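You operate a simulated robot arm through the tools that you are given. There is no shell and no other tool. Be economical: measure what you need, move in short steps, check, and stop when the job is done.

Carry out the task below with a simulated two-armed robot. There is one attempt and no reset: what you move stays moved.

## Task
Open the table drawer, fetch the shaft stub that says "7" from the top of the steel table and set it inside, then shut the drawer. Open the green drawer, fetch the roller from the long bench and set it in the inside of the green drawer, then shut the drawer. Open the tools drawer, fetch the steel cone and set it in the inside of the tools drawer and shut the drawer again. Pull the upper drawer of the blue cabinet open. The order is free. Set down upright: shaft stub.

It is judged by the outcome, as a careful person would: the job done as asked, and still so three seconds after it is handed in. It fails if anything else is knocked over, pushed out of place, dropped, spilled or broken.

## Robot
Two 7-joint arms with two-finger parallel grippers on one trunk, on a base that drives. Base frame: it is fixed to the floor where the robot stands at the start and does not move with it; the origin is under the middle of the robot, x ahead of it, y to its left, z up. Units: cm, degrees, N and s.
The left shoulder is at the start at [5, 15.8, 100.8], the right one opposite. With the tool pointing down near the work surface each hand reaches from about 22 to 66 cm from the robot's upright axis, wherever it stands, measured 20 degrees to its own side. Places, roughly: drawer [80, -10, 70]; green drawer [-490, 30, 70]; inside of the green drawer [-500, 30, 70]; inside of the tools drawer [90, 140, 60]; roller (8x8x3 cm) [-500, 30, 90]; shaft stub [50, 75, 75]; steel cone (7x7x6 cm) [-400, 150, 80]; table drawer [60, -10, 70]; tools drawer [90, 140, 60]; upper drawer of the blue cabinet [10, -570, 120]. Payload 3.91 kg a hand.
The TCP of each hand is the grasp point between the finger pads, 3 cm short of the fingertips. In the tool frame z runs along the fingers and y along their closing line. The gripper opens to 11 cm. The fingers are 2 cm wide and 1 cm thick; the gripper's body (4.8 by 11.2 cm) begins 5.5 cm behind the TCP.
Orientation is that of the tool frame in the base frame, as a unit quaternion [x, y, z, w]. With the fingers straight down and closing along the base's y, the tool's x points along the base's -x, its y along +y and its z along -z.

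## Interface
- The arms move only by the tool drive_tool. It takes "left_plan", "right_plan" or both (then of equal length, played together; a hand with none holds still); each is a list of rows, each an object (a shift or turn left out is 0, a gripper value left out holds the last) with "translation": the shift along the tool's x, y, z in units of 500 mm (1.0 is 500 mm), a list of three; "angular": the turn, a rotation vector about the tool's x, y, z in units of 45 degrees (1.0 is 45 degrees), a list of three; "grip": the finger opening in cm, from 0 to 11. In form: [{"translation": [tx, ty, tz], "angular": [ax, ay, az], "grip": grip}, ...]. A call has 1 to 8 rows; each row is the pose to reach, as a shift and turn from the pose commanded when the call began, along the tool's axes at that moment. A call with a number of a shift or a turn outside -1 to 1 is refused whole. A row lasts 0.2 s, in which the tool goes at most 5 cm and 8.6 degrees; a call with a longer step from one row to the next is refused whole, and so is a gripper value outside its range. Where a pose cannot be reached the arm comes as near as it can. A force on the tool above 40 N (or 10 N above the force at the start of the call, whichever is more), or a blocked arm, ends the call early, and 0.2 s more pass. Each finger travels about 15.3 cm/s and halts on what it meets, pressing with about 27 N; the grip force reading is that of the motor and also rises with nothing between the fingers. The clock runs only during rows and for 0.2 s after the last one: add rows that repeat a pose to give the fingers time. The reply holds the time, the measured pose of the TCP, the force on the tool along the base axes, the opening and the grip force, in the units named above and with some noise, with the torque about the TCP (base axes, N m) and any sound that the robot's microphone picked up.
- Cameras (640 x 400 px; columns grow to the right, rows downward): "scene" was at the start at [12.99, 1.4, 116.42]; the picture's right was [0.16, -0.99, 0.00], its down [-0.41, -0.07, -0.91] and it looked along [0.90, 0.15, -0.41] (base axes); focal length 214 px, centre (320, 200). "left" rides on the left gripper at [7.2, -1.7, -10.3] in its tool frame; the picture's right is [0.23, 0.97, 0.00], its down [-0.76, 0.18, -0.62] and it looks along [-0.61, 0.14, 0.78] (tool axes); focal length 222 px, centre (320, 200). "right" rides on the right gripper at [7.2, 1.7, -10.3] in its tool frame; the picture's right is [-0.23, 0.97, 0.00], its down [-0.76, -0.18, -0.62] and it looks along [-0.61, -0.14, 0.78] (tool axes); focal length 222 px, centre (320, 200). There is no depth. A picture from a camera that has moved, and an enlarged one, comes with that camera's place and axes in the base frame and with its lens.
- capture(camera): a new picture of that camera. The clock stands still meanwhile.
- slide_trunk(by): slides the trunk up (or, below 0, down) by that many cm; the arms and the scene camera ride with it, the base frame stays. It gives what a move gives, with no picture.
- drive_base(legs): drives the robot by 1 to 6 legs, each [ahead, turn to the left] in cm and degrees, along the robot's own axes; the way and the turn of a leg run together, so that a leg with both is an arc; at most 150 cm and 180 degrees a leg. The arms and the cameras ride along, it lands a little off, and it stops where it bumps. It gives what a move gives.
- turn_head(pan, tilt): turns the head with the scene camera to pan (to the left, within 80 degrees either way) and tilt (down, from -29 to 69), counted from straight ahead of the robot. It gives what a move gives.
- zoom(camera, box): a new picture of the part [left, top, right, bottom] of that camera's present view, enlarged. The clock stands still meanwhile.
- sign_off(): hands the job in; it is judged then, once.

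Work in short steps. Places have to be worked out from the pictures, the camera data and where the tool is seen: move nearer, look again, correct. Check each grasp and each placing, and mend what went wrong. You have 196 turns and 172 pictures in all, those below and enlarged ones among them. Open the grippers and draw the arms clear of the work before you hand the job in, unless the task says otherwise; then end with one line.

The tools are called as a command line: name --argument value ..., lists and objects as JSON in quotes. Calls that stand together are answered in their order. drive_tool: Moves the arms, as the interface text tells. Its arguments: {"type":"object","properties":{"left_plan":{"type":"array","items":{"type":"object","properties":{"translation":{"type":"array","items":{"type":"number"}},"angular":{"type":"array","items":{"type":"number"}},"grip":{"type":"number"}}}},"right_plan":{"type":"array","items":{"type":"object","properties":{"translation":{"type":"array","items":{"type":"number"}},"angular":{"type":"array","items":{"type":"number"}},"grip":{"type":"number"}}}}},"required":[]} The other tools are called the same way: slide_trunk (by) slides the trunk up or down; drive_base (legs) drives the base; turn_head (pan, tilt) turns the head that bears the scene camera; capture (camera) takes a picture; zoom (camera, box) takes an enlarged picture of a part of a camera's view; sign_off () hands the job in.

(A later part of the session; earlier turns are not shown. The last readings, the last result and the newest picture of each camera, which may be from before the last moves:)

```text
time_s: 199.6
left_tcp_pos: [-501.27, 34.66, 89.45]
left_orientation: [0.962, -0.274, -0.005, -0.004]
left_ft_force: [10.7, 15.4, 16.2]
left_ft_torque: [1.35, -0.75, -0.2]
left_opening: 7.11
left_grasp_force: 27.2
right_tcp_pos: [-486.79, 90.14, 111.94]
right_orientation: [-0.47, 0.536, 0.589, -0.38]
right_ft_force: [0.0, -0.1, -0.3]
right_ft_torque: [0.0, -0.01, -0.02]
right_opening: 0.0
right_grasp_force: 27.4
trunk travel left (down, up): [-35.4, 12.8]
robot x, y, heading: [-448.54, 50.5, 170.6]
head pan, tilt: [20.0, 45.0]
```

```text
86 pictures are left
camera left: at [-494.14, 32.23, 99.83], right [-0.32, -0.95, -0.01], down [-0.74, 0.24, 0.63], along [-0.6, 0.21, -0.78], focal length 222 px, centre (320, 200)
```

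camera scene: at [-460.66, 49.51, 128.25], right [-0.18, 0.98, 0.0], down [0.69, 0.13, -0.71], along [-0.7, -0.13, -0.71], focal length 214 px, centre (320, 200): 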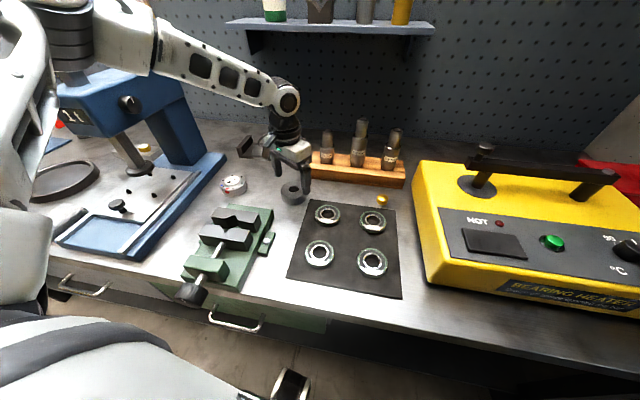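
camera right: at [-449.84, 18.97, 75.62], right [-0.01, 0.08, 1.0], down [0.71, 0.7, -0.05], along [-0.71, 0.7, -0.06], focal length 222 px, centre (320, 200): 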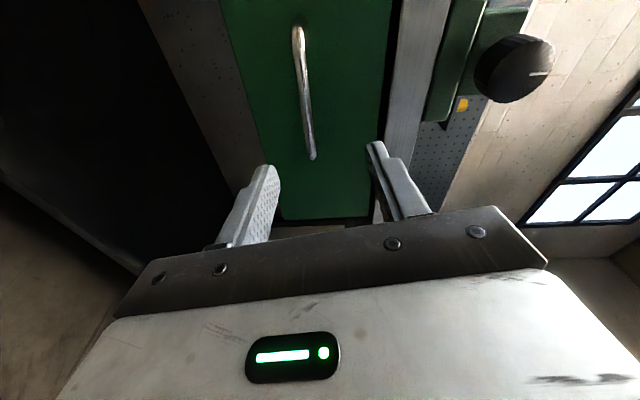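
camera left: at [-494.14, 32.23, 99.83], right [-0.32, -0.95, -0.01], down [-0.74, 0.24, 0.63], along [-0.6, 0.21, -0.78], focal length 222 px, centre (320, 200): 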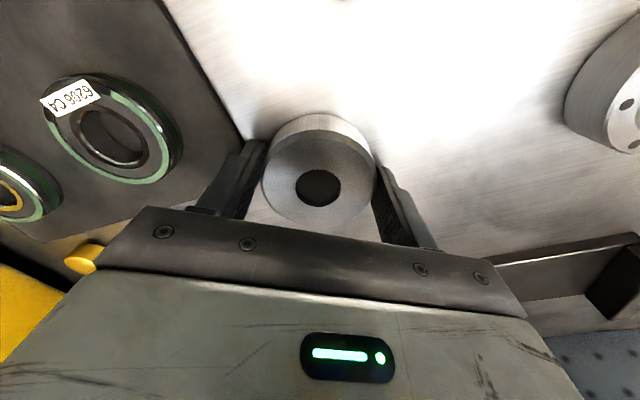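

The roller is gripped at 7.1 cm. I lift it with the trunk and check.

slide_trunk --by 12

capture --camera "left"

capture --camera "scene"

```text
time_s: 201.1
left_tcp_pos: [-501.47, 34.41, 101.15]
left_orientation: [0.962, -0.274, -0.003, -0.002]
left_ft_force: [0.8, 0.2, -7.1]
left_ft_torque: [-0.02, -0.06, 0.01]
left_opening: 7.09
left_grasp_force: 26.8
right_tcp_pos: [-487.02, 89.86, 124.03]
right_orientation: [-0.471, 0.536, 0.59, -0.378]
right_ft_force: [-0.1, 0.0, 0.2]
right_ft_torque: [0.01, -0.02, 0.01]
right_opening: 0.0
right_grasp_force: 27.1
trunk travel left (down, up): [-47.4, 0.8]
robot x, y, heading: [-448.67, 50.74, 170.2]
head pan, tilt: [20.0, 45.0]
```

```text
85 pictures are left
camera left: at [-494.39, 31.9, 111.5], right [-0.32, -0.95, 0.0], down [-0.74, 0.25, 0.63], along [-0.59, 0.2, -0.78], focal length 222 px, centre (320, 200)
```

left: 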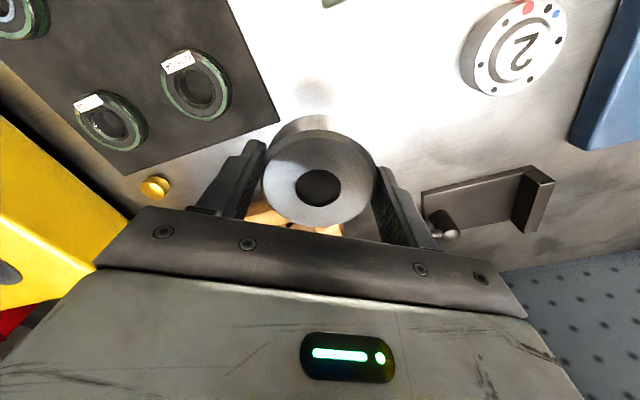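

```text
84 pictures are left
camera scene: at [-460.76, 49.49, 135.63], right [-0.18, 0.98, 0.0], down [0.7, 0.13, -0.71], along [-0.69, -0.13, -0.71], focal length 214 px, centre (320, 200)
```

scene: 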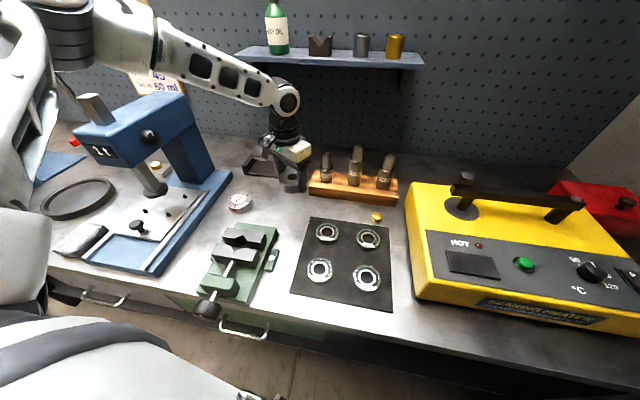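

The roller is lifted and the bench is undisturbed. I back off, realign, shift left in front of the green drawer, and lower the trunk.

drive_base --legs '[[-56, 0], [0, 99.5], [41, 0], [0, -90]]'

slide_trunk --by -22.4

```text
time_s: 214.5
left_tcp_pos: [-443.98, -23.42, 101.18]
left_orientation: [0.979, -0.206, -0.004, -0.002]
left_ft_force: [-0.1, -0.1, -6.5]
left_ft_torque: [0.0, -0.05, -0.05]
left_opening: 7.1
left_grasp_force: 26.1
right_tcp_pos: [-437.26, 33.43, 123.95]
right_orientation: [-0.508, 0.502, 0.561, -0.419]
right_ft_force: [-1.5, -0.2, -0.3]
right_ft_torque: [0.0, -0.02, 0.0]
right_opening: 0.0
right_grasp_force: 27.1
trunk travel left (down, up): [-47.4, 0.8]
robot x, y, heading: [-393.86, 0.03, 178.3]
head pan, tilt: [20.0, 45.0]
```

```text
time_s: 216.9
left_tcp_pos: [-443.76, -23.54, 78.77]
left_orientation: [0.978, -0.206, -0.003, -0.002]
left_ft_force: [-0.1, -0.4, -6.3]
left_ft_torque: [-0.03, -0.02, 0.0]
left_opening: 7.09
left_grasp_force: 26.7
right_tcp_pos: [-437.26, 33.28, 101.59]
right_orientation: [-0.508, 0.502, 0.562, -0.419]
right_ft_force: [0.7, 0.2, 1.5]
right_ft_torque: [-0.02, -0.01, 0.02]
right_opening: 0.0
right_grasp_force: 26.6
trunk travel left (down, up): [-25.0, 23.2]
robot x, y, heading: [-394.1, -0.61, 178.5]
head pan, tilt: [20.0, 45.0]
```

I straighten the heading and bring the right hand down in front of the green handle.

drive_base --legs '[[0, 1.5]]'

drive_tool --right_plan '[{"translation": [0.02, -0.065, 0.055], "grip": 6}, {"translation": [0.05, -0.13, 0.11]}, {"translation": [0.08, -0.2, 0.16]}, {"translation": [0.11, -0.27, 0.21]}, {"translation": [0.14, -0.34, 0.26]}, {"translation": [0.17, -0.4, 0.32]}, {"translation": [0.2, -0.46, 0.37]}, {"translation": [0.22, -0.518, 0.418]}]'

capture --camera "right"

```text
time_s: 217.7
left_tcp_pos: [-443.29, -24.84, 78.91]
left_orientation: [0.981, -0.193, -0.003, -0.002]
left_ft_force: [-0.7, 0.8, -7.1]
left_ft_torque: [-0.01, -0.03, 0.03]
left_opening: 7.11
left_grasp_force: 26.7
right_tcp_pos: [-438.11, 32.25, 101.4]
right_orientation: [-0.515, 0.495, 0.555, -0.426]
right_ft_force: [-0.1, 0.2, -0.7]
right_ft_torque: [0.0, 0.01, 0.0]
right_opening: 0.0
right_grasp_force: 26.8
trunk travel left (down, up): [-25.0, 23.2]
robot x, y, heading: [-393.95, -0.3, -179.7]
head pan, tilt: [20.0, 45.0]
```

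```text
time_s: 218.6
left_tcp_pos: [-443.17, -24.78, 78.54]
left_orientation: [0.981, -0.193, -0.001, -0.002]
left_ft_force: [0.1, 0.0, -6.8]
left_ft_torque: [-0.05, -0.01, 0.01]
left_opening: 7.09
left_grasp_force: 26.7
right_tcp_pos: [-448.61, 30.69, 95.39]
right_orientation: [-0.474, 0.466, 0.593, -0.454]
right_ft_force: [0.0, -0.1, -0.1]
right_ft_torque: [-0.01, 0.04, 0.01]
right_opening: 6.0
right_grasp_force: 0.1
right hand out of reach, approached as far as the arm can: row 1
trunk travel left (down, up): [-25.0, 23.2]
robot x, y, heading: [-393.84, -0.55, -179.7]
head pan, tilt: [20.0, 45.0]
stopped in row 4 (right hand): the arm was blocked; the commanded pose is now the measured one
```

```text
83 pictures are left
camera right: at [-439.32, 22.13, 94.86], right [0.12, 0.07, 0.99], down [0.7, 0.7, -0.14], along [-0.7, 0.71, 0.04], focal length 222 px, centre (320, 200)
```

right: 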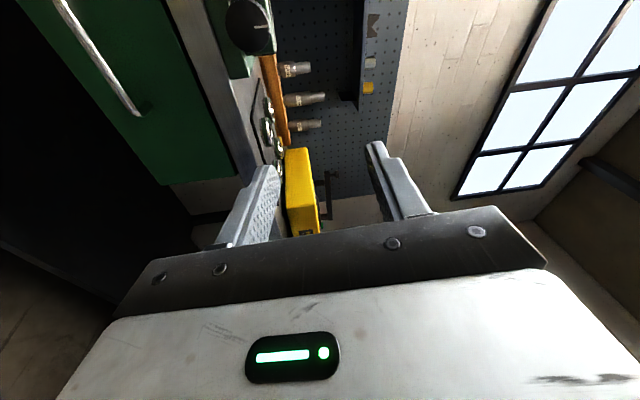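

The arm blocked in the cramped middle. I go further right and down first, restoring the pitch.

drive_tool --right_plan '[{"translation": [-0.03, -0.05, 0.01], "angular": [0.05, 0, 0]}, {"translation": [-0.05, -0.11, 0.025], "angular": [0.1, 0, 0]}, {"translation": [-0.066, -0.17, 0.04], "angular": [0.17, 0, 0]}, {"translation": [-0.066, -0.227, 0.056], "angular": [0.17, 0, 0]}, {"translation": [-0.066, -0.227, 0.056], "angular": [0.17, 0, 0]}]'

```text
time_s: 219.8
left_tcp_pos: [-443.34, -24.68, 78.71]
left_orientation: [0.981, -0.193, -0.002, -0.001]
left_ft_force: [0.7, -0.7, -8.1]
left_ft_torque: [-0.03, 0.0, -0.03]
left_opening: 7.08
left_grasp_force: 26.7
right_tcp_pos: [-452.1, 36.02, 85.04]
right_orientation: [-0.505, 0.505, 0.56, -0.421]
right_ft_force: [-0.3, 0.3, -0.5]
right_ft_torque: [0.0, -0.01, 0.0]
right_opening: 5.99
right_grasp_force: 0.0
trunk travel left (down, up): [-25.0, 23.2]
robot x, y, heading: [-393.64, -0.31, -179.9]
head pan, tilt: [20.0, 45.0]
```

Now to the pre-grasp position in front of the handle.

drive_tool --right_plan '[{"translation": [0.03, -0.08, 0.0]}, {"translation": [0.08, -0.14, 0.03]}, {"translation": [0.15, -0.18, 0.07]}, {"translation": [0.219, -0.197, 0.123]}, {"translation": [0.219, -0.197, 0.123]}]'

capture --camera "right"

```text
time_s: 221.0
left_tcp_pos: [-443.22, -24.81, 78.84]
left_orientation: [0.981, -0.193, -0.003, -0.001]
left_ft_force: [0.1, 0.8, -7.4]
left_ft_torque: [-0.05, -0.02, 0.03]
left_opening: 7.08
left_grasp_force: 26.6
right_tcp_pos: [-459.1, 27.38, 73.6]
right_orientation: [-0.504, 0.504, 0.56, -0.422]
right_ft_force: [0.0, 0.0, 0.2]
right_ft_torque: [0.02, 0.0, 0.01]
right_opening: 6.02
right_grasp_force: 0.2
trunk travel left (down, up): [-25.0, 23.2]
robot x, y, heading: [-393.51, -0.71, -179.8]
head pan, tilt: [20.0, 45.0]
```

```text
82 pictures are left
camera right: at [-450.12, 18.69, 74.44], right [-0.01, 0.09, 1.0], down [0.73, 0.68, -0.06], along [-0.69, 0.72, -0.07], focal length 222 px, centre (320, 200)
```

right: 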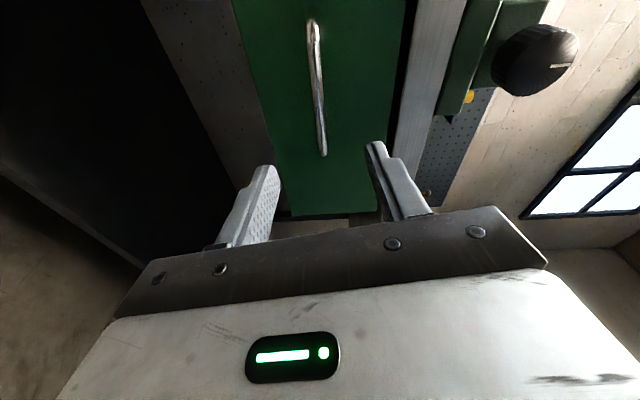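

The handle is centred. I advance, grip, and pull by driving back 23 cm.

drive_tool --right_plan '[{"translation": [0.025, 0.007, 0.06]}, {"translation": [0.025, 0.007, 0.12]}, {"translation": [0.025, 0.007, 0.184]}, {"translation": [0.025, 0.007, 0.184]}, {"translation": [0.025, 0.007, 0.184], "grip": 0}, {"translation": [0.025, 0.007, 0.184], "grip": 0}, {"translation": [0.025, 0.007, 0.184], "grip": 0}]'

drive_base --legs '[[-12, 0], [-11, 0]]'

turn_head --pan -10 --tilt 35

capture --camera "scene"

```text
time_s: 222.6
left_tcp_pos: [-443.4, -24.82, 78.81]
left_orientation: [0.981, -0.193, -0.003, -0.002]
left_ft_force: [0.6, -0.5, -7.0]
left_ft_torque: [-0.02, -0.03, 0.01]
left_opening: 7.11
left_grasp_force: 26.9
right_tcp_pos: [-468.69, 27.56, 73.56]
right_orientation: [-0.504, 0.506, 0.559, -0.42]
right_ft_force: [-0.1, 1.2, -2.8]
right_ft_torque: [-1.08, -0.12, -0.29]
right_opening: 1.39
right_grasp_force: 45.5
trunk travel left (down, up): [-25.0, 23.2]
robot x, y, heading: [-393.71, -0.35, -179.8]
head pan, tilt: [20.0, 45.0]
```

```text
time_s: 224.7
left_tcp_pos: [-420.21, -24.68, 78.69]
left_orientation: [0.981, -0.193, -0.002, -0.001]
left_ft_force: [0.9, -0.4, -6.5]
left_ft_torque: [0.0, -0.01, -0.01]
left_opening: 7.09
left_grasp_force: 27.6
right_tcp_pos: [-445.64, 27.66, 73.64]
right_orientation: [-0.505, 0.505, 0.559, -0.421]
right_ft_force: [0.4, 3.3, -5.0]
right_ft_torque: [-1.07, -0.11, 0.22]
right_opening: 1.42
right_grasp_force: 45.0
trunk travel left (down, up): [-25.0, 23.2]
robot x, y, heading: [-370.66, -0.39, -180.0]
head pan, tilt: [20.0, 45.0]
```

```text
time_s: 225.6
left_tcp_pos: [-420.35, -24.82, 78.66]
left_orientation: [0.981, -0.194, -0.003, -0.001]
left_ft_force: [-0.2, -1.6, -7.3]
left_ft_torque: [0.02, -0.04, -0.01]
left_opening: 7.11
left_grasp_force: 26.8
right_tcp_pos: [-445.65, 27.65, 73.58]
right_orientation: [-0.505, 0.506, 0.559, -0.421]
right_ft_force: [-1.1, 0.8, -1.5]
right_ft_torque: [-1.04, -0.08, -0.29]
right_opening: 1.41
right_grasp_force: 44.9
trunk travel left (down, up): [-25.0, 23.2]
robot x, y, heading: [-370.7, -0.07, -180.1]
head pan, tilt: [-10.0, 35.0]
```

```text
81 pictures are left
camera scene: at [-383.68, 1.23, 114.71], right [0.17, 0.99, 0.0], down [0.57, -0.1, -0.82], along [-0.81, 0.14, -0.57], focal length 214 px, centre (320, 200)
```

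scene: 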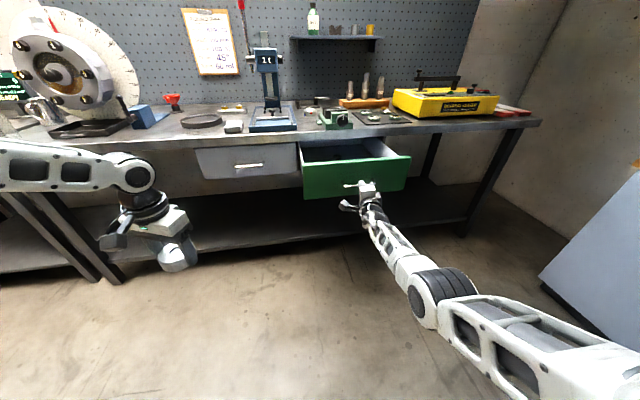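

The drawer is open. I release, retreat and fold the right arm, then raise the trunk.

drive_tool --right_plan '[{"grip": 6}, {"grip": 6}, {"translation": [0, 0, -0.08]}, {"translation": [0, 0, -0.16]}, {"translation": [-0.08, 0.03, -0.16]}, {"translation": [-0.16, 0.06, -0.16]}, {"translation": [-0.2, 0.1, -0.16]}, {"translation": [-0.2, 0.1, -0.16]}]'

drive_tool --right_plan '[{"translation": [0, 0.06, -0.07]}, {"translation": [0, 0.12, -0.14]}, {"translation": [0, 0.18, -0.21]}, {"translation": [0, 0.24, -0.28]}, {"translation": [0, 0.3, -0.35]}, {"translation": [0, 0.3, -0.43]}]'

slide_trunk --by 14

drive_base --legs '[[0, -90], [46.5, 0], [0, 90], [34, 0]]'

capture --camera "left"

capture --camera "scene"

```text
time_s: 227.4
left_tcp_pos: [-420.25, -24.77, 78.72]
left_orientation: [0.981, -0.193, -0.002, -0.001]
left_ft_force: [-0.7, -0.3, -7.4]
left_ft_torque: [-0.01, -0.01, -0.01]
left_opening: 7.09
left_grasp_force: 27.0
right_tcp_pos: [-436.42, 35.54, 80.15]
right_orientation: [-0.505, 0.505, 0.559, -0.42]
right_ft_force: [-0.1, 0.4, -0.8]
right_ft_torque: [0.0, 0.03, 0.0]
right_opening: 6.02
right_grasp_force: 0.0
trunk travel left (down, up): [-25.0, 23.2]
robot x, y, heading: [-370.77, -0.13, -179.8]
head pan, tilt: [-10.0, 35.0]
```

```text
time_s: 229.0
left_tcp_pos: [-420.08, -24.78, 78.59]
left_orientation: [0.981, -0.193, -0.001, -0.002]
left_ft_force: [0.0, -0.3, -6.0]
left_ft_torque: [-0.02, -0.06, -0.02]
left_opening: 7.11
left_grasp_force: 27.1
right_tcp_pos: [-415.67, 32.25, 101.55]
right_orientation: [-0.469, 0.458, 0.617, -0.436]
right_ft_force: [1.2, 0.0, 0.2]
right_ft_torque: [0.0, 0.02, 0.01]
right_opening: 6.01
right_grasp_force: 0.1
right hand out of reach, approached as far as the arm can: row 5, 6
trunk travel left (down, up): [-25.0, 23.2]
robot x, y, heading: [-370.75, -0.13, -179.9]
head pan, tilt: [-10.0, 35.0]
stopped in row 6 (right hand): the arm was blocked; the commanded pose is now the measured one
```

```text
time_s: 230.6
left_tcp_pos: [-420.3, -24.81, 92.67]
left_orientation: [0.981, -0.193, -0.002, -0.001]
left_ft_force: [0.4, 0.2, -7.3]
left_ft_torque: [-0.01, -0.04, -0.02]
left_opening: 7.09
left_grasp_force: 26.8
right_tcp_pos: [-415.61, 32.28, 115.46]
right_orientation: [-0.47, 0.458, 0.617, -0.435]
right_ft_force: [-0.5, -1.0, 0.0]
right_ft_torque: [0.04, -0.01, 0.03]
right_opening: 6.01
right_grasp_force: 0.1
trunk travel left (down, up): [-39.0, 9.2]
robot x, y, heading: [-370.57, -0.06, -179.7]
head pan, tilt: [-10.0, 35.0]
```

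```text
time_s: 242.9
left_tcp_pos: [-454.89, 21.54, 92.79]
left_orientation: [0.981, -0.194, -0.003, -0.001]
left_ft_force: [0.3, 0.0, -7.2]
left_ft_torque: [-0.03, -0.1, 0.0]
left_opening: 7.06
left_grasp_force: 27.2
right_tcp_pos: [-450.17, 78.44, 115.37]
right_orientation: [-0.47, 0.458, 0.616, -0.435]
right_ft_force: [0.1, 0.0, 0.0]
right_ft_torque: [0.0, -0.01, 0.03]
right_opening: 5.99
right_grasp_force: 0.0
trunk travel left (down, up): [-39.0, 9.2]
robot x, y, heading: [-405.37, 45.98, -180.2]
head pan, tilt: [-10.0, 35.0]
```

```text
80 pictures are left
camera left: at [-447.54, 20.21, 103.04], right [-0.16, -0.99, 0.0], down [-0.77, 0.12, 0.63], along [-0.62, 0.1, -0.78], focal length 222 px, centre (320, 200)
```

left: 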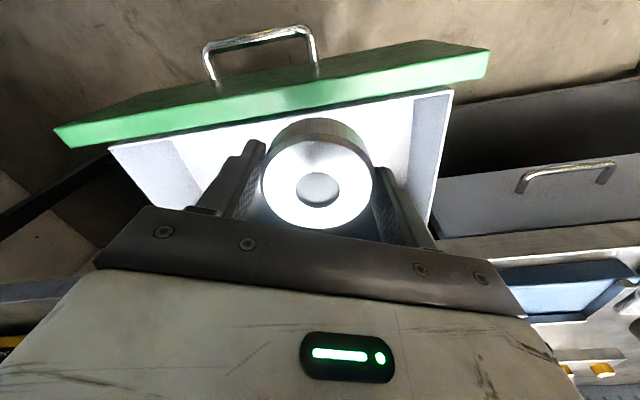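

```text
79 pictures are left
camera scene: at [-418.29, 47.38, 128.71], right [0.17, 0.98, 0.0], down [0.57, -0.1, -0.82], along [-0.81, 0.14, -0.57], focal length 214 px, centre (320, 200)
```

scene: 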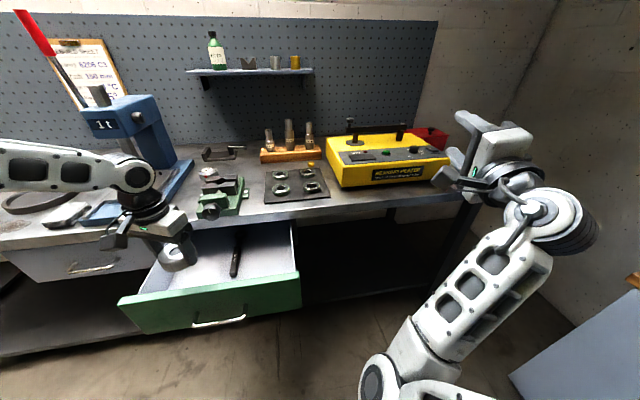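

The roller is over the drawer; there's a dark tool lying in it. I zoom to locate it.

zoom --camera "scene" --box '[110, 200, 320, 340]'

```text
2.86 times, centred on (215, 270) of scene
camera zoom: at [-418.29, 47.38, 128.71], right [0.17, 0.98, 0.0], down [0.57, -0.1, -0.82], along [-0.81, 0.14, -0.57], focal length 613 px, centre (620, 0)
```

zoom: 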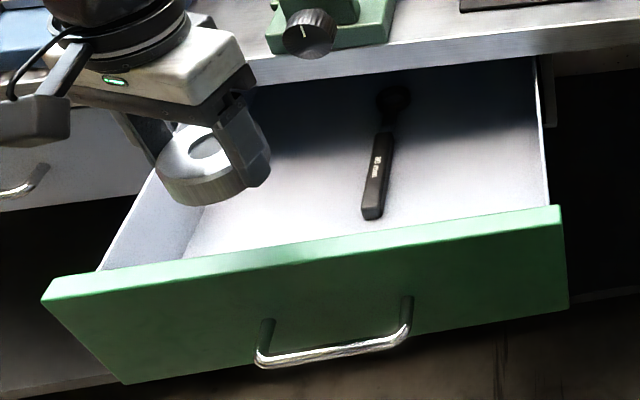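

The spanner lies along x at y≈27, so the left half is free. I aim for [-460, 17] by turning 5° left and driving 7 cm ahead.

drive_base --legs '[[0, 5], [7, 0]]'

slide_trunk --by -12

capture --camera "left"

capture --camera "scene"

```text
time_s: 244.4
left_tcp_pos: [-459.48, 16.6, 92.66]
left_orientation: [0.989, -0.151, -0.001, -0.002]
left_ft_force: [-0.3, 0.1, -7.1]
left_ft_torque: [-0.02, -0.02, 0.01]
left_opening: 7.09
left_grasp_force: 27.0
right_tcp_pos: [-459.72, 73.93, 115.53]
right_orientation: [-0.489, 0.438, 0.598, -0.461]
right_ft_force: [1.0, -0.6, -0.6]
right_ft_torque: [0.0, 0.04, 0.01]
right_opening: 5.97
right_grasp_force: 0.1
trunk travel left (down, up): [-39.0, 9.2]
robot x, y, heading: [-412.14, 45.23, -175.2]
head pan, tilt: [-10.0, 35.0]
```

```text
time_s: 245.9
left_tcp_pos: [-459.49, 16.71, 80.74]
left_orientation: [0.988, -0.152, -0.002, -0.001]
left_ft_force: [0.6, -0.3, -7.0]
left_ft_torque: [-0.02, -0.02, -0.01]
left_opening: 7.12
left_grasp_force: 27.3
right_tcp_pos: [-459.62, 73.82, 103.54]
right_orientation: [-0.488, 0.437, 0.597, -0.462]
right_ft_force: [0.4, 0.6, 0.6]
right_ft_torque: [-0.02, 0.0, -0.01]
right_opening: 6.02
right_grasp_force: 0.1
trunk travel left (down, up): [-27.0, 21.2]
robot x, y, heading: [-412.09, 44.88, -174.8]
head pan, tilt: [-10.0, 35.0]
```

```text
77 pictures are left
camera left: at [-451.95, 16.04, 91.07], right [-0.07, -1.0, 0.0], down [-0.78, 0.06, 0.63], along [-0.62, 0.05, -0.78], focal length 222 px, centre (320, 200)
```

left: 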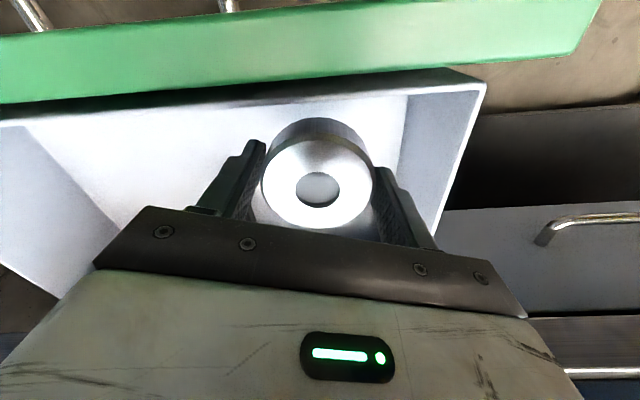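

```text
76 pictures are left
camera scene: at [-425.18, 45.67, 116.72], right [0.09, 1.0, 0.0], down [0.57, -0.05, -0.82], along [-0.82, 0.07, -0.57], focal length 214 px, centre (320, 200)
```

scene: 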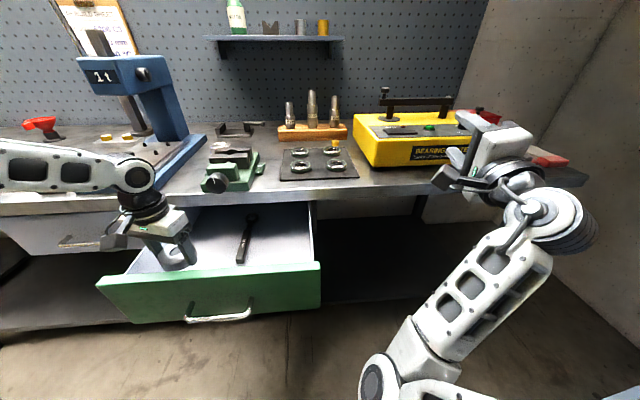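

Well placed. I lower 6 cm, then feel for the floor.

slide_trunk --by -6.2

slide_trunk --by -0.6

```text
time_s: 246.9
left_tcp_pos: [-459.47, 16.72, 74.55]
left_orientation: [0.988, -0.152, -0.003, -0.001]
left_ft_force: [0.3, 0.1, -7.4]
left_ft_torque: [0.01, -0.05, -0.04]
left_opening: 7.1
left_grasp_force: 26.7
right_tcp_pos: [-459.64, 73.91, 97.33]
right_orientation: [-0.488, 0.438, 0.598, -0.461]
right_ft_force: [0.6, 0.9, 0.4]
right_ft_torque: [-0.01, 0.04, 0.0]
right_opening: 6.02
right_grasp_force: 0.1
trunk travel left (down, up): [-20.8, 27.4]
robot x, y, heading: [-412.2, 45.26, -174.9]
head pan, tilt: [-10.0, 35.0]
```

```text
time_s: 247.4
left_tcp_pos: [-459.45, 16.63, 73.97]
left_orientation: [0.989, -0.15, -0.002, -0.002]
left_ft_force: [0.4, 1.3, -6.4]
left_ft_torque: [-0.01, -0.04, 0.0]
left_opening: 7.08
left_grasp_force: 27.0
right_tcp_pos: [-459.59, 73.92, 96.87]
right_orientation: [-0.488, 0.438, 0.597, -0.462]
right_ft_force: [0.3, -0.3, 0.1]
right_ft_torque: [-0.01, 0.03, 0.01]
right_opening: 5.97
right_grasp_force: 0.1
trunk travel left (down, up): [-20.2, 28.0]
robot x, y, heading: [-412.46, 45.67, -175.0]
head pan, tilt: [-10.0, 35.0]
```

slide_trunk --by -0.5

slide_trunk --by -0.4

```text
time_s: 248.0
left_tcp_pos: [-459.5, 16.79, 73.56]
left_orientation: [0.989, -0.151, -0.002, -0.001]
left_ft_force: [0.0, -0.3, -6.8]
left_ft_torque: [-0.01, -0.02, 0.01]
left_opening: 7.1
left_grasp_force: 27.4
right_tcp_pos: [-459.54, 73.81, 96.15]
right_orientation: [-0.488, 0.437, 0.597, -0.462]
right_ft_force: [-0.5, 0.4, 0.3]
right_ft_torque: [-0.01, -0.02, 0.01]
right_opening: 6.0
right_grasp_force: 0.1
trunk travel left (down, up): [-19.7, 28.5]
robot x, y, heading: [-412.43, 44.99, -175.1]
head pan, tilt: [-10.0, 35.0]
```

```text
time_s: 248.5
left_tcp_pos: [-459.38, 16.7, 73.06]
left_orientation: [0.988, -0.152, -0.002, 0.0]
left_ft_force: [-0.2, -0.5, -7.2]
left_ft_torque: [-0.04, -0.06, -0.01]
left_opening: 7.09
left_grasp_force: 27.2
right_tcp_pos: [-459.53, 73.95, 95.85]
right_orientation: [-0.487, 0.438, 0.598, -0.461]
right_ft_force: [0.1, -0.5, 0.1]
right_ft_torque: [-0.05, -0.02, 0.0]
right_opening: 5.99
right_grasp_force: 0.1
trunk travel left (down, up): [-19.3, 28.9]
robot x, y, heading: [-412.81, 44.92, -175.1]
head pan, tilt: [-10.0, 35.0]
```

Still free. I use slow guarded arm steps now, which stop on contact.

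drive_tool --left_plan '[{"translation": [0, 0, 0.008]}, {"translation": [0, 0, 0.016]}, {"translation": [0, 0, 0.024]}, {"translation": [0, 0, 0.032]}, {"translation": [0, 0, 0.04]}, {"translation": [0, 0, 0.048]}]'

capture --camera "left"

zoom --camera "scene" --box '[80, 180, 330, 330]'

```text
time_s: 249.8
left_tcp_pos: [-459.96, 16.77, 71.74]
left_orientation: [0.989, -0.151, -0.01, 0.0]
left_ft_force: [-1.2, -2.3, 14.2]
left_ft_torque: [0.59, -1.0, -0.14]
left_opening: 7.09
left_grasp_force: 26.9
right_tcp_pos: [-459.56, 73.87, 95.73]
right_orientation: [-0.488, 0.437, 0.598, -0.463]
right_ft_force: [-0.2, -0.2, -0.1]
right_ft_torque: [-0.02, -0.01, 0.02]
right_opening: 6.01
right_grasp_force: 0.0
trunk travel left (down, up): [-19.3, 28.9]
robot x, y, heading: [-412.74, 45.37, -175.1]
head pan, tilt: [-10.0, 35.0]
stopped in row 6 (left hand): the force on the tool passed its limit at 45 N (the readings are from after the stop); the commanded pose is now the measured one
```

```text
75 pictures are left
camera left: at [-452.17, 16.07, 81.93], right [-0.07, -1.0, 0.0], down [-0.77, 0.05, 0.64], along [-0.64, 0.05, -0.77], focal length 222 px, centre (320, 200)
```

left: 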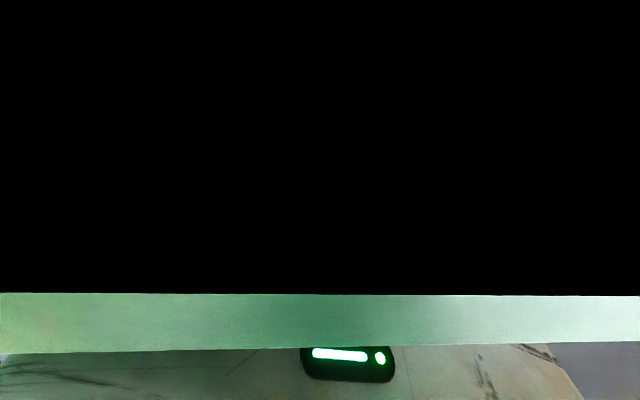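

```text
2.56 times, centred on (205, 255) of scene
camera zoom: at [-425.09, 45.72, 109.01], right [0.09, 1.0, 0.0], down [0.57, -0.05, -0.82], along [-0.82, 0.07, -0.57], focal length 549 px, centre (614, 59)
```

zoom: 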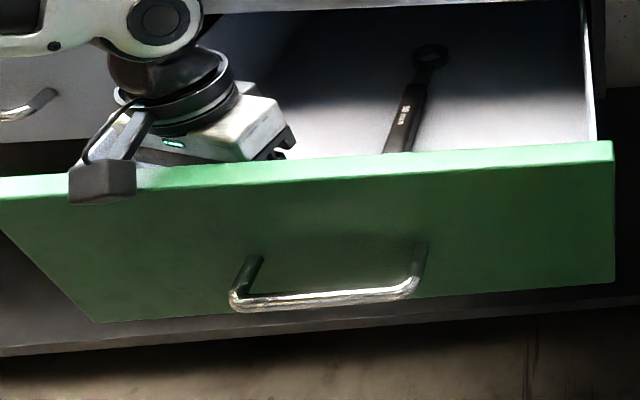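

The hand's camera housing touched the drawer front, not the roller the floor. I raise up, move 4.5 cm further in, and try again.

slide_trunk --by 4

drive_base --legs '[[4.5, 0]]'

capture --camera "left"

zoom --camera "scene" --box '[80, 160, 330, 310]'

```text
time_s: 250.6
left_tcp_pos: [-459.74, 16.66, 75.4]
left_orientation: [0.989, -0.15, -0.007, -0.002]
left_ft_force: [-0.3, -0.5, -7.2]
left_ft_torque: [0.01, -0.01, -0.03]
left_opening: 7.11
left_grasp_force: 26.4
right_tcp_pos: [-459.55, 73.86, 99.98]
right_orientation: [-0.489, 0.437, 0.597, -0.462]
right_ft_force: [0.5, -0.2, 0.6]
right_ft_torque: [0.02, 0.01, 0.01]
right_opening: 6.01
right_grasp_force: 0.0
trunk travel left (down, up): [-23.3, 24.9]
robot x, y, heading: [-412.33, 45.88, -175.2]
head pan, tilt: [-10.0, 35.0]
```

```text
time_s: 251.5
left_tcp_pos: [-464.24, 16.25, 75.42]
left_orientation: [0.989, -0.15, -0.008, -0.001]
left_ft_force: [0.0, 0.2, -6.8]
left_ft_torque: [-0.02, -0.02, 0.02]
left_opening: 7.07
left_grasp_force: 26.8
right_tcp_pos: [-464.11, 73.44, 99.8]
right_orientation: [-0.488, 0.438, 0.598, -0.46]
right_ft_force: [-0.2, 0.1, 0.6]
right_ft_torque: [0.01, 0.01, 0.03]
right_opening: 6.03
right_grasp_force: 0.0
trunk travel left (down, up): [-23.3, 24.9]
robot x, y, heading: [-416.67, 44.87, -174.9]
head pan, tilt: [-10.0, 35.0]
```

```text
73 pictures are left
camera left: at [-456.56, 15.63, 85.66], right [-0.07, -1.0, 0.0], down [-0.77, 0.05, 0.63], along [-0.63, 0.05, -0.77], focal length 222 px, centre (320, 200)
```

left: 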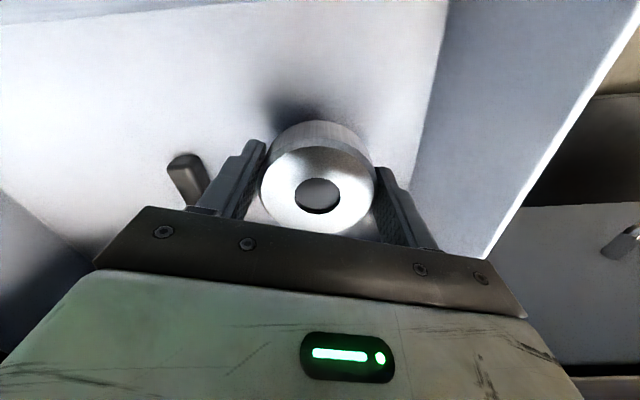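

```text
2.56 times, centred on (205, 235) of scene
camera zoom: at [-429.64, 45.27, 113.01], right [0.09, 1.0, 0.0], down [0.57, -0.05, -0.82], along [-0.82, 0.07, -0.57], focal length 549 px, centre (614, 110)
```

zoom: 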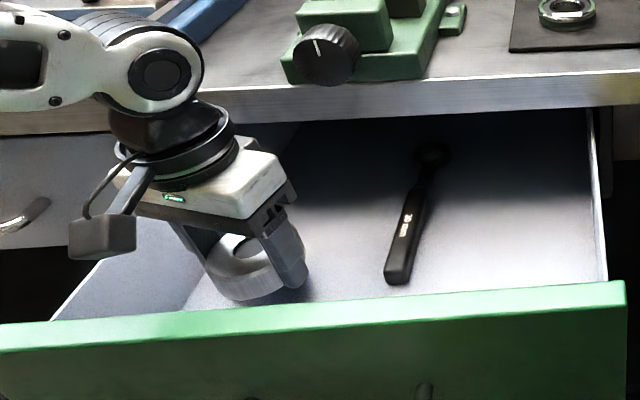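

Now the camera clears the front panel. I lower in small steps.

slide_trunk --by -2.5

slide_trunk --by -0.8

slide_trunk --by -0.5

```text
time_s: 252.2
left_tcp_pos: [-464.17, 16.31, 73.0]
left_orientation: [0.989, -0.151, -0.007, -0.001]
left_ft_force: [0.2, -0.4, -6.9]
left_ft_torque: [-0.02, 0.0, -0.02]
left_opening: 7.07
left_grasp_force: 27.0
right_tcp_pos: [-463.99, 73.48, 97.37]
right_orientation: [-0.487, 0.437, 0.598, -0.462]
right_ft_force: [0.0, -0.2, 0.5]
right_ft_torque: [0.0, 0.01, 0.01]
right_opening: 5.97
right_grasp_force: 0.2
trunk travel left (down, up): [-20.8, 27.4]
robot x, y, heading: [-416.22, 45.41, -175.2]
head pan, tilt: [-10.0, 35.0]
```

```text
time_s: 252.8
left_tcp_pos: [-464.15, 16.31, 71.98]
left_orientation: [0.989, -0.15, -0.008, -0.002]
left_ft_force: [0.9, -0.4, -6.7]
left_ft_torque: [-0.03, -0.05, 0.04]
left_opening: 7.1
left_grasp_force: 26.9
right_tcp_pos: [-464.11, 73.44, 96.49]
right_orientation: [-0.488, 0.437, 0.598, -0.462]
right_ft_force: [-0.1, 0.1, 0.2]
right_ft_torque: [-0.02, 0.01, -0.01]
right_opening: 5.99
right_grasp_force: 0.1
trunk travel left (down, up): [-20.0, 28.2]
robot x, y, heading: [-416.73, 44.67, -175.3]
head pan, tilt: [-10.0, 35.0]
```

```text
time_s: 253.4
left_tcp_pos: [-464.19, 16.28, 71.74]
left_orientation: [0.989, -0.15, -0.009, -0.002]
left_ft_force: [0.1, -1.5, -1.4]
left_ft_torque: [0.0, 0.02, -0.02]
left_opening: 7.11
left_grasp_force: 26.2
right_tcp_pos: [-464.15, 73.47, 96.05]
right_orientation: [-0.487, 0.438, 0.598, -0.462]
right_ft_force: [-0.4, 0.5, -0.4]
right_ft_torque: [0.0, -0.02, -0.03]
right_opening: 6.01
right_grasp_force: 0.1
trunk travel left (down, up): [-19.5, 28.7]
robot x, y, heading: [-416.74, 44.64, -175.0]
head pan, tilt: [-10.0, 35.0]
```

The force is lifting off (weight taken by the floor), so contact is made. I open the fingers and raise.

drive_tool --left_plan '[{"grip": 7.8}, {"grip": 8.6}, {"grip": 8.6}]'

slide_trunk --by 16

capture --camera "left"

zoom --camera "scene" --box '[80, 180, 360, 350]'

```text
time_s: 254.2
left_tcp_pos: [-464.28, 16.35, 71.8]
left_orientation: [0.989, -0.15, -0.009, -0.002]
left_ft_force: [-0.3, 0.4, 4.7]
left_ft_torque: [0.2, -0.02, -0.01]
left_opening: 8.61
left_grasp_force: 0.3
right_tcp_pos: [-463.95, 73.52, 96.13]
right_orientation: [-0.487, 0.437, 0.598, -0.463]
right_ft_force: [-0.5, -0.5, 0.3]
right_ft_torque: [0.02, -0.01, 0.01]
right_opening: 6.01
right_grasp_force: 0.1
trunk travel left (down, up): [-19.5, 28.7]
robot x, y, heading: [-416.47, 45.0, -174.9]
head pan, tilt: [-10.0, 35.0]
```

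```text
time_s: 256.0
left_tcp_pos: [-464.23, 16.26, 87.54]
left_orientation: [0.989, -0.151, -0.008, -0.001]
left_ft_force: [-0.5, 0.2, 0.7]
left_ft_torque: [0.01, 0.01, 0.02]
left_opening: 8.6
left_grasp_force: 0.1
right_tcp_pos: [-463.98, 73.5, 111.96]
right_orientation: [-0.487, 0.437, 0.598, -0.462]
right_ft_force: [0.0, -0.5, -0.3]
right_ft_torque: [-0.01, 0.0, 0.0]
right_opening: 5.99
right_grasp_force: 0.1
trunk travel left (down, up): [-35.5, 12.7]
robot x, y, heading: [-416.55, 44.86, -175.1]
head pan, tilt: [-10.0, 35.0]
```

```text
71 pictures are left
camera left: at [-456.53, 15.64, 97.89], right [-0.07, -1.0, 0.0], down [-0.77, 0.05, 0.63], along [-0.63, 0.05, -0.77], focal length 222 px, centre (320, 200)
```

left: 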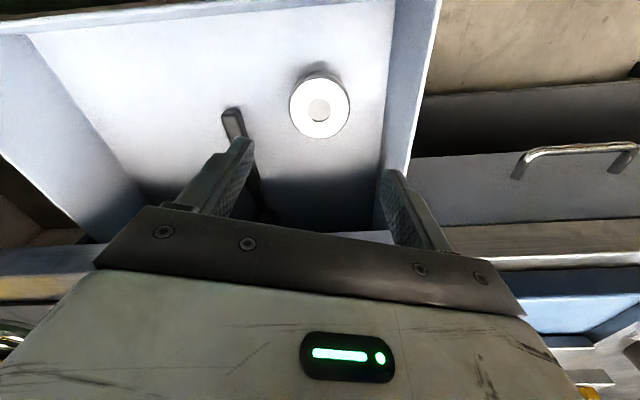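

```text
2.29 times, centred on (220, 265) of scene
camera zoom: at [-429.59, 45.29, 125.22], right [0.09, 1.0, 0.0], down [0.57, -0.05, -0.82], along [-0.82, 0.07, -0.57], focal length 490 px, centre (549, 51)
```

zoom: 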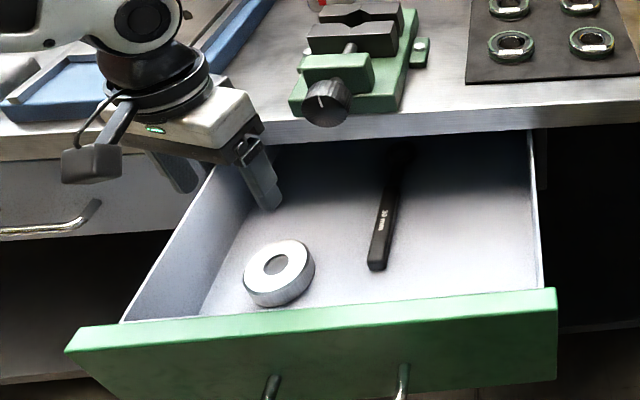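

The roller rests in the drawer beside the spanner. I back off and realign so the right fist can push the drawer shut as before.

drive_base --legs '[[-42, 0], [0, 85], [48, 0], [0, -90]]'

slide_trunk --by -10.5

```text
time_s: 268.5
left_tcp_pos: [-423.67, -24.06, 87.61]
left_orientation: [0.982, -0.189, -0.008, -0.001]
left_ft_force: [0.1, 0.4, 0.4]
left_ft_torque: [-0.01, 0.01, -0.01]
left_opening: 8.61
left_grasp_force: 0.0
right_tcp_pos: [-419.16, 32.89, 112.08]
right_orientation: [-0.47, 0.455, 0.616, -0.439]
right_ft_force: [0.1, 0.4, 0.2]
right_ft_torque: [-0.05, 0.0, 0.0]
right_opening: 6.01
right_grasp_force: 0.1
trunk travel left (down, up): [-35.5, 12.7]
robot x, y, heading: [-374.12, 1.06, -179.4]
head pan, tilt: [-10.0, 35.0]
```

```text
time_s: 269.9
left_tcp_pos: [-423.63, -24.29, 77.2]
left_orientation: [0.982, -0.189, -0.007, -0.001]
left_ft_force: [-0.7, -0.1, -0.1]
left_ft_torque: [-0.03, 0.0, -0.03]
left_opening: 8.58
left_grasp_force: 0.0
right_tcp_pos: [-419.13, 32.91, 101.6]
right_orientation: [-0.47, 0.456, 0.615, -0.438]
right_ft_force: [0.3, 0.4, -0.3]
right_ft_torque: [-0.01, 0.02, 0.02]
right_opening: 6.02
right_grasp_force: 0.2
trunk travel left (down, up): [-25.0, 23.2]
robot x, y, heading: [-374.03, 0.83, -179.5]
head pan, tilt: [-10.0, 35.0]
```

I lower the right hand in front of the drawer face, restoring its pitch.

drive_tool --right_plan '[{"translation": [-0.04, -0.05, 0.03], "angular": [0.03, 0, 0], "grip": 0}, {"translation": [-0.04, -0.12, 0.06], "angular": [0.06, 0, 0]}, {"translation": [-0.03, -0.19, 0.1], "angular": [0.1, 0, 0]}, {"translation": [-0.01, -0.26, 0.14], "angular": [0.14, 0, 0]}, {"translation": [0.01, -0.32, 0.18], "angular": [0.18, 0, 0]}, {"translation": [0.024, -0.368, 0.219], "angular": [0.18, 0, 0]}, {"translation": [0.024, -0.368, 0.219], "angular": [0.18, 0, 0]}]'

capture --camera "right"

```text
time_s: 271.5
left_tcp_pos: [-423.75, -24.14, 77.12]
left_orientation: [0.982, -0.189, -0.008, -0.002]
left_ft_force: [0.6, -0.8, -1.5]
left_ft_torque: [0.0, -0.01, 0.0]
left_opening: 8.58
left_grasp_force: 0.0
right_tcp_pos: [-432.06, 37.02, 84.96]
right_orientation: [-0.501, 0.498, 0.581, -0.404]
right_ft_force: [-0.1, 0.2, -0.3]
right_ft_torque: [-0.03, 0.01, -0.02]
right_opening: 0.0
right_grasp_force: 26.7
trunk travel left (down, up): [-25.0, 23.2]
robot x, y, heading: [-374.37, 0.92, -179.2]
head pan, tilt: [-10.0, 35.0]
```

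```text
69 pictures are left
camera right: at [-423.21, 27.82, 85.26], right [0.01, 0.05, 1.0], down [0.75, 0.66, -0.04], along [-0.66, 0.75, -0.03], focal length 222 px, centre (320, 200)
```

right: 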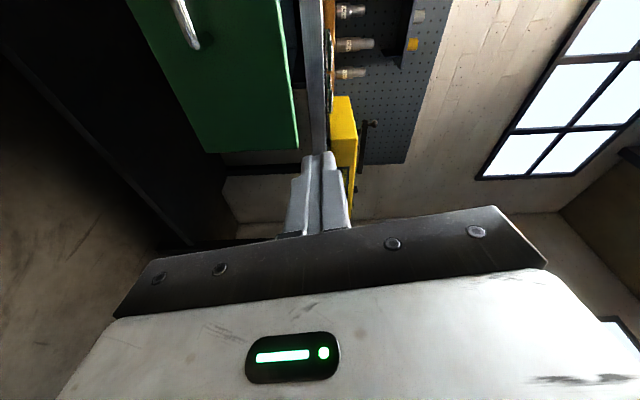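

I lower to face height and push the drawer shut by driving forward.

drive_tool --right_plan '[{"translation": [0.012, -0.07, 0]}, {"translation": [0.025, -0.14, 0]}, {"translation": [0.038, -0.206, 0]}, {"translation": [0.038, -0.206, 0]}]'

drive_base --legs '[[38.3, -0.5]]'

drive_base --legs '[[1.5, 0]]'

capture --camera "scene"

```text
time_s: 272.5
left_tcp_pos: [-423.64, -24.13, 77.13]
left_orientation: [0.982, -0.189, -0.007, -0.001]
left_ft_force: [-0.8, 0.0, 0.3]
left_ft_torque: [0.02, -0.01, -0.04]
left_opening: 8.58
left_grasp_force: 0.1
right_tcp_pos: [-432.09, 37.0, 74.51]
right_orientation: [-0.5, 0.499, 0.581, -0.404]
right_ft_force: [0.2, 0.5, -1.0]
right_ft_torque: [-0.02, -0.01, 0.0]
right_opening: 0.0
right_grasp_force: 26.1
trunk travel left (down, up): [-25.0, 23.2]
robot x, y, heading: [-374.17, 1.04, -179.2]
head pan, tilt: [-10.0, 35.0]
```

```text
time_s: 274.9
left_tcp_pos: [-462.05, -24.12, 77.12]
left_orientation: [0.981, -0.192, -0.008, -0.001]
left_ft_force: [0.6, 0.2, -0.1]
left_ft_torque: [0.03, 0.0, -0.02]
left_opening: 8.6
left_grasp_force: 0.1
right_tcp_pos: [-470.0, 37.14, 74.69]
right_orientation: [-0.499, 0.5, 0.583, -0.402]
right_ft_force: [0.1, 0.7, 0.1]
right_ft_torque: [0.01, -0.01, 0.0]
right_opening: 0.0
right_grasp_force: 27.0
trunk travel left (down, up): [-25.0, 23.2]
robot x, y, heading: [-412.33, 0.36, -179.7]
head pan, tilt: [-10.0, 35.0]
```

```text
time_s: 275.8
left_tcp_pos: [-463.38, -24.13, 77.2]
left_orientation: [0.981, -0.193, -0.007, -0.003]
left_ft_force: [0.0, -0.5, 0.3]
left_ft_torque: [-0.01, 0.01, 0.0]
left_opening: 8.61
left_grasp_force: 0.0
right_tcp_pos: [-471.36, 37.12, 74.54]
right_orientation: [-0.498, 0.5, 0.583, -0.402]
right_ft_force: [-0.2, -0.6, 0.0]
right_ft_torque: [-0.02, -0.01, 0.01]
right_opening: 0.0
right_grasp_force: 26.4
trunk travel left (down, up): [-25.0, 23.2]
robot x, y, heading: [-413.73, 0.54, -179.7]
head pan, tilt: [-10.0, 35.0]
stopped in leg 1: the force on the tool passed its limit at 73 N (the readings are from after the stop); the commanded pose is now the measured one
```

```text
68 pictures are left
camera scene: at [-426.6, 1.89, 114.73], right [0.17, 0.99, 0.0], down [0.57, -0.1, -0.82], along [-0.81, 0.14, -0.57], focal length 214 px, centre (320, 200)
```

scene: 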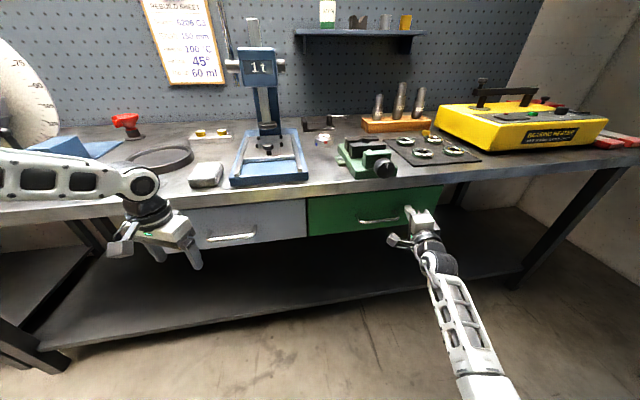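

The green drawer is shut. Next the cone: I back off, fold the right arm up, raise the trunk and turn towards the wooden bench.

drive_base --legs '[[-36, 0]]'

drive_tool --right_plan '[{"translation": [-0.04, 0.06, -0.07]}, {"translation": [-0.06, 0.12, -0.14]}, {"translation": [-0.06, 0.18, -0.21]}, {"translation": [-0.06, 0.24, -0.28]}, {"translation": [-0.06, 0.3, -0.32]}, {"translation": [-0.06, 0.3, -0.32]}]'

slide_trunk --by 20

drive_base --legs '[[0, -90], [55, 0]]'

turn_head --pan 15 --tilt 35

capture --camera "scene"

```text
time_s: 278.1
left_tcp_pos: [-427.58, -24.07, 77.18]
left_orientation: [0.982, -0.19, -0.008, 0.0]
left_ft_force: [-0.7, 0.3, 0.3]
left_ft_torque: [-0.01, 0.0, 0.02]
left_opening: 8.59
left_grasp_force: 0.1
right_tcp_pos: [-435.75, 37.13, 74.52]
right_orientation: [-0.499, 0.499, 0.582, -0.404]
right_ft_force: [0.0, -1.0, -0.1]
right_ft_torque: [-0.01, -0.01, 0.01]
right_opening: 0.0
right_grasp_force: 27.1
trunk travel left (down, up): [-25.0, 23.2]
robot x, y, heading: [-378.52, 1.07, -179.5]
head pan, tilt: [-10.0, 35.0]
```

```text
refused: row 1 steps farther than a row can; nothing moved
```

```text
time_s: 280.3
left_tcp_pos: [-427.57, -24.08, 97.1]
left_orientation: [0.982, -0.19, -0.008, -0.002]
left_ft_force: [-0.1, 0.1, -0.5]
left_ft_torque: [0.0, 0.0, 0.01]
left_opening: 8.6
left_grasp_force: 0.1
right_tcp_pos: [-435.74, 37.09, 94.6]
right_orientation: [-0.5, 0.499, 0.582, -0.404]
right_ft_force: [-0.5, 0.3, -0.2]
right_ft_torque: [0.02, -0.02, 0.0]
right_opening: 0.0
right_grasp_force: 26.7
trunk travel left (down, up): [-45.0, 3.2]
robot x, y, heading: [-378.05, 0.8, -179.6]
head pan, tilt: [-10.0, 35.0]
```

```text
time_s: 287.2
left_tcp_pos: [-403.77, 104.58, 97.12]
left_orientation: [-0.561, 0.828, 0.005, 0.007]
left_ft_force: [0.4, -0.3, 0.2]
left_ft_torque: [-0.07, 0.01, 0.0]
left_opening: 8.6
left_grasp_force: 0.2
right_tcp_pos: [-342.5, 112.91, 94.45]
right_orientation: [-0.001, 0.706, 0.697, 0.125]
right_ft_force: [-0.2, 0.3, 1.0]
right_ft_torque: [-0.02, 0.01, -0.02]
right_opening: 0.0
right_grasp_force: 27.4
trunk travel left (down, up): [-45.0, 3.2]
robot x, y, heading: [-378.2, 54.78, 90.5]
head pan, tilt: [-10.0, 35.0]
```

```text
time_s: 288.1
left_tcp_pos: [-403.6, 104.63, 97.09]
left_orientation: [-0.562, 0.827, 0.004, 0.006]
left_ft_force: [0.0, -0.3, 0.0]
left_ft_torque: [0.0, 0.02, 0.03]
left_opening: 8.59
left_grasp_force: 0.0
right_tcp_pos: [-342.48, 112.88, 94.57]
right_orientation: [-0.001, 0.705, 0.698, 0.125]
right_ft_force: [0.3, 0.1, 0.6]
right_ft_torque: [-0.02, 0.03, -0.01]
right_opening: 0.01
right_grasp_force: 27.5
trunk travel left (down, up): [-45.0, 3.2]
robot x, y, heading: [-378.63, 54.94, 90.7]
head pan, tilt: [15.0, 35.0]
```

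```text
67 pictures are left
camera scene: at [-381.17, 67.4, 134.73], right [0.96, 0.27, 0.0], down [0.15, -0.55, -0.82], along [-0.22, 0.79, -0.57], focal length 214 px, centre (320, 200)
```

scene: 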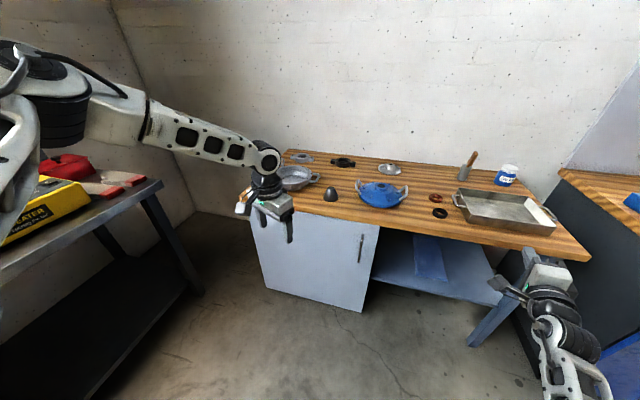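

The cone base triangulates to about [-398, 144.3, 80.3]. I fold the right arm up first (with smaller steps).

drive_tool --right_plan '[{"translation": [-0.02, 0.05, -0.06]}, {"translation": [-0.04, 0.1, -0.12]}, {"translation": [-0.06, 0.16, -0.18]}, {"translation": [-0.06, 0.22, -0.24]}, {"translation": [-0.06, 0.27, -0.3]}, {"translation": [-0.06, 0.27, -0.3]}]'

zoom --camera "scene" --box '[260, 140, 420, 240]'

```text
time_s: 289.5
left_tcp_pos: [-403.62, 104.54, 97.12]
left_orientation: [-0.561, 0.828, 0.005, 0.007]
left_ft_force: [0.3, -0.1, -0.1]
left_ft_torque: [-0.01, 0.02, 0.0]
left_opening: 8.61
left_grasp_force: 0.1
right_tcp_pos: [-344.93, 97.86, 108.25]
right_orientation: [-0.002, 0.706, 0.697, 0.125]
right_ft_force: [-0.6, 0.2, 0.2]
right_ft_torque: [0.0, 0.01, 0.0]
right_opening: 0.0
right_grasp_force: 26.8
trunk travel left (down, up): [-45.0, 3.2]
robot x, y, heading: [-378.63, 54.97, 90.6]
head pan, tilt: [15.0, 35.0]
```

```text
4.00 times, centred on (340, 190) of scene
camera zoom: at [-381.17, 67.41, 134.72], right [0.96, 0.27, 0.0], down [0.15, -0.55, -0.82], along [-0.22, 0.79, -0.57], focal length 858 px, centre (240, 240)
```

zoom: 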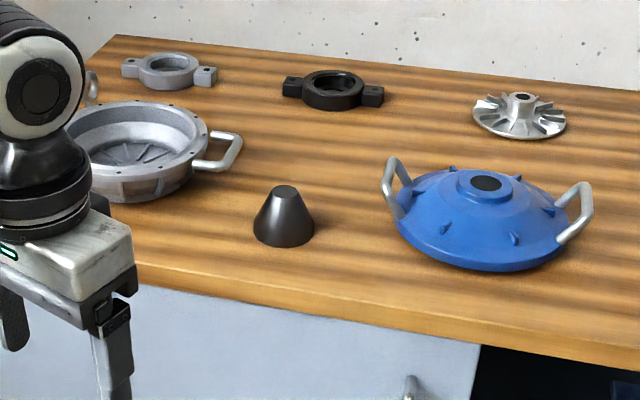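

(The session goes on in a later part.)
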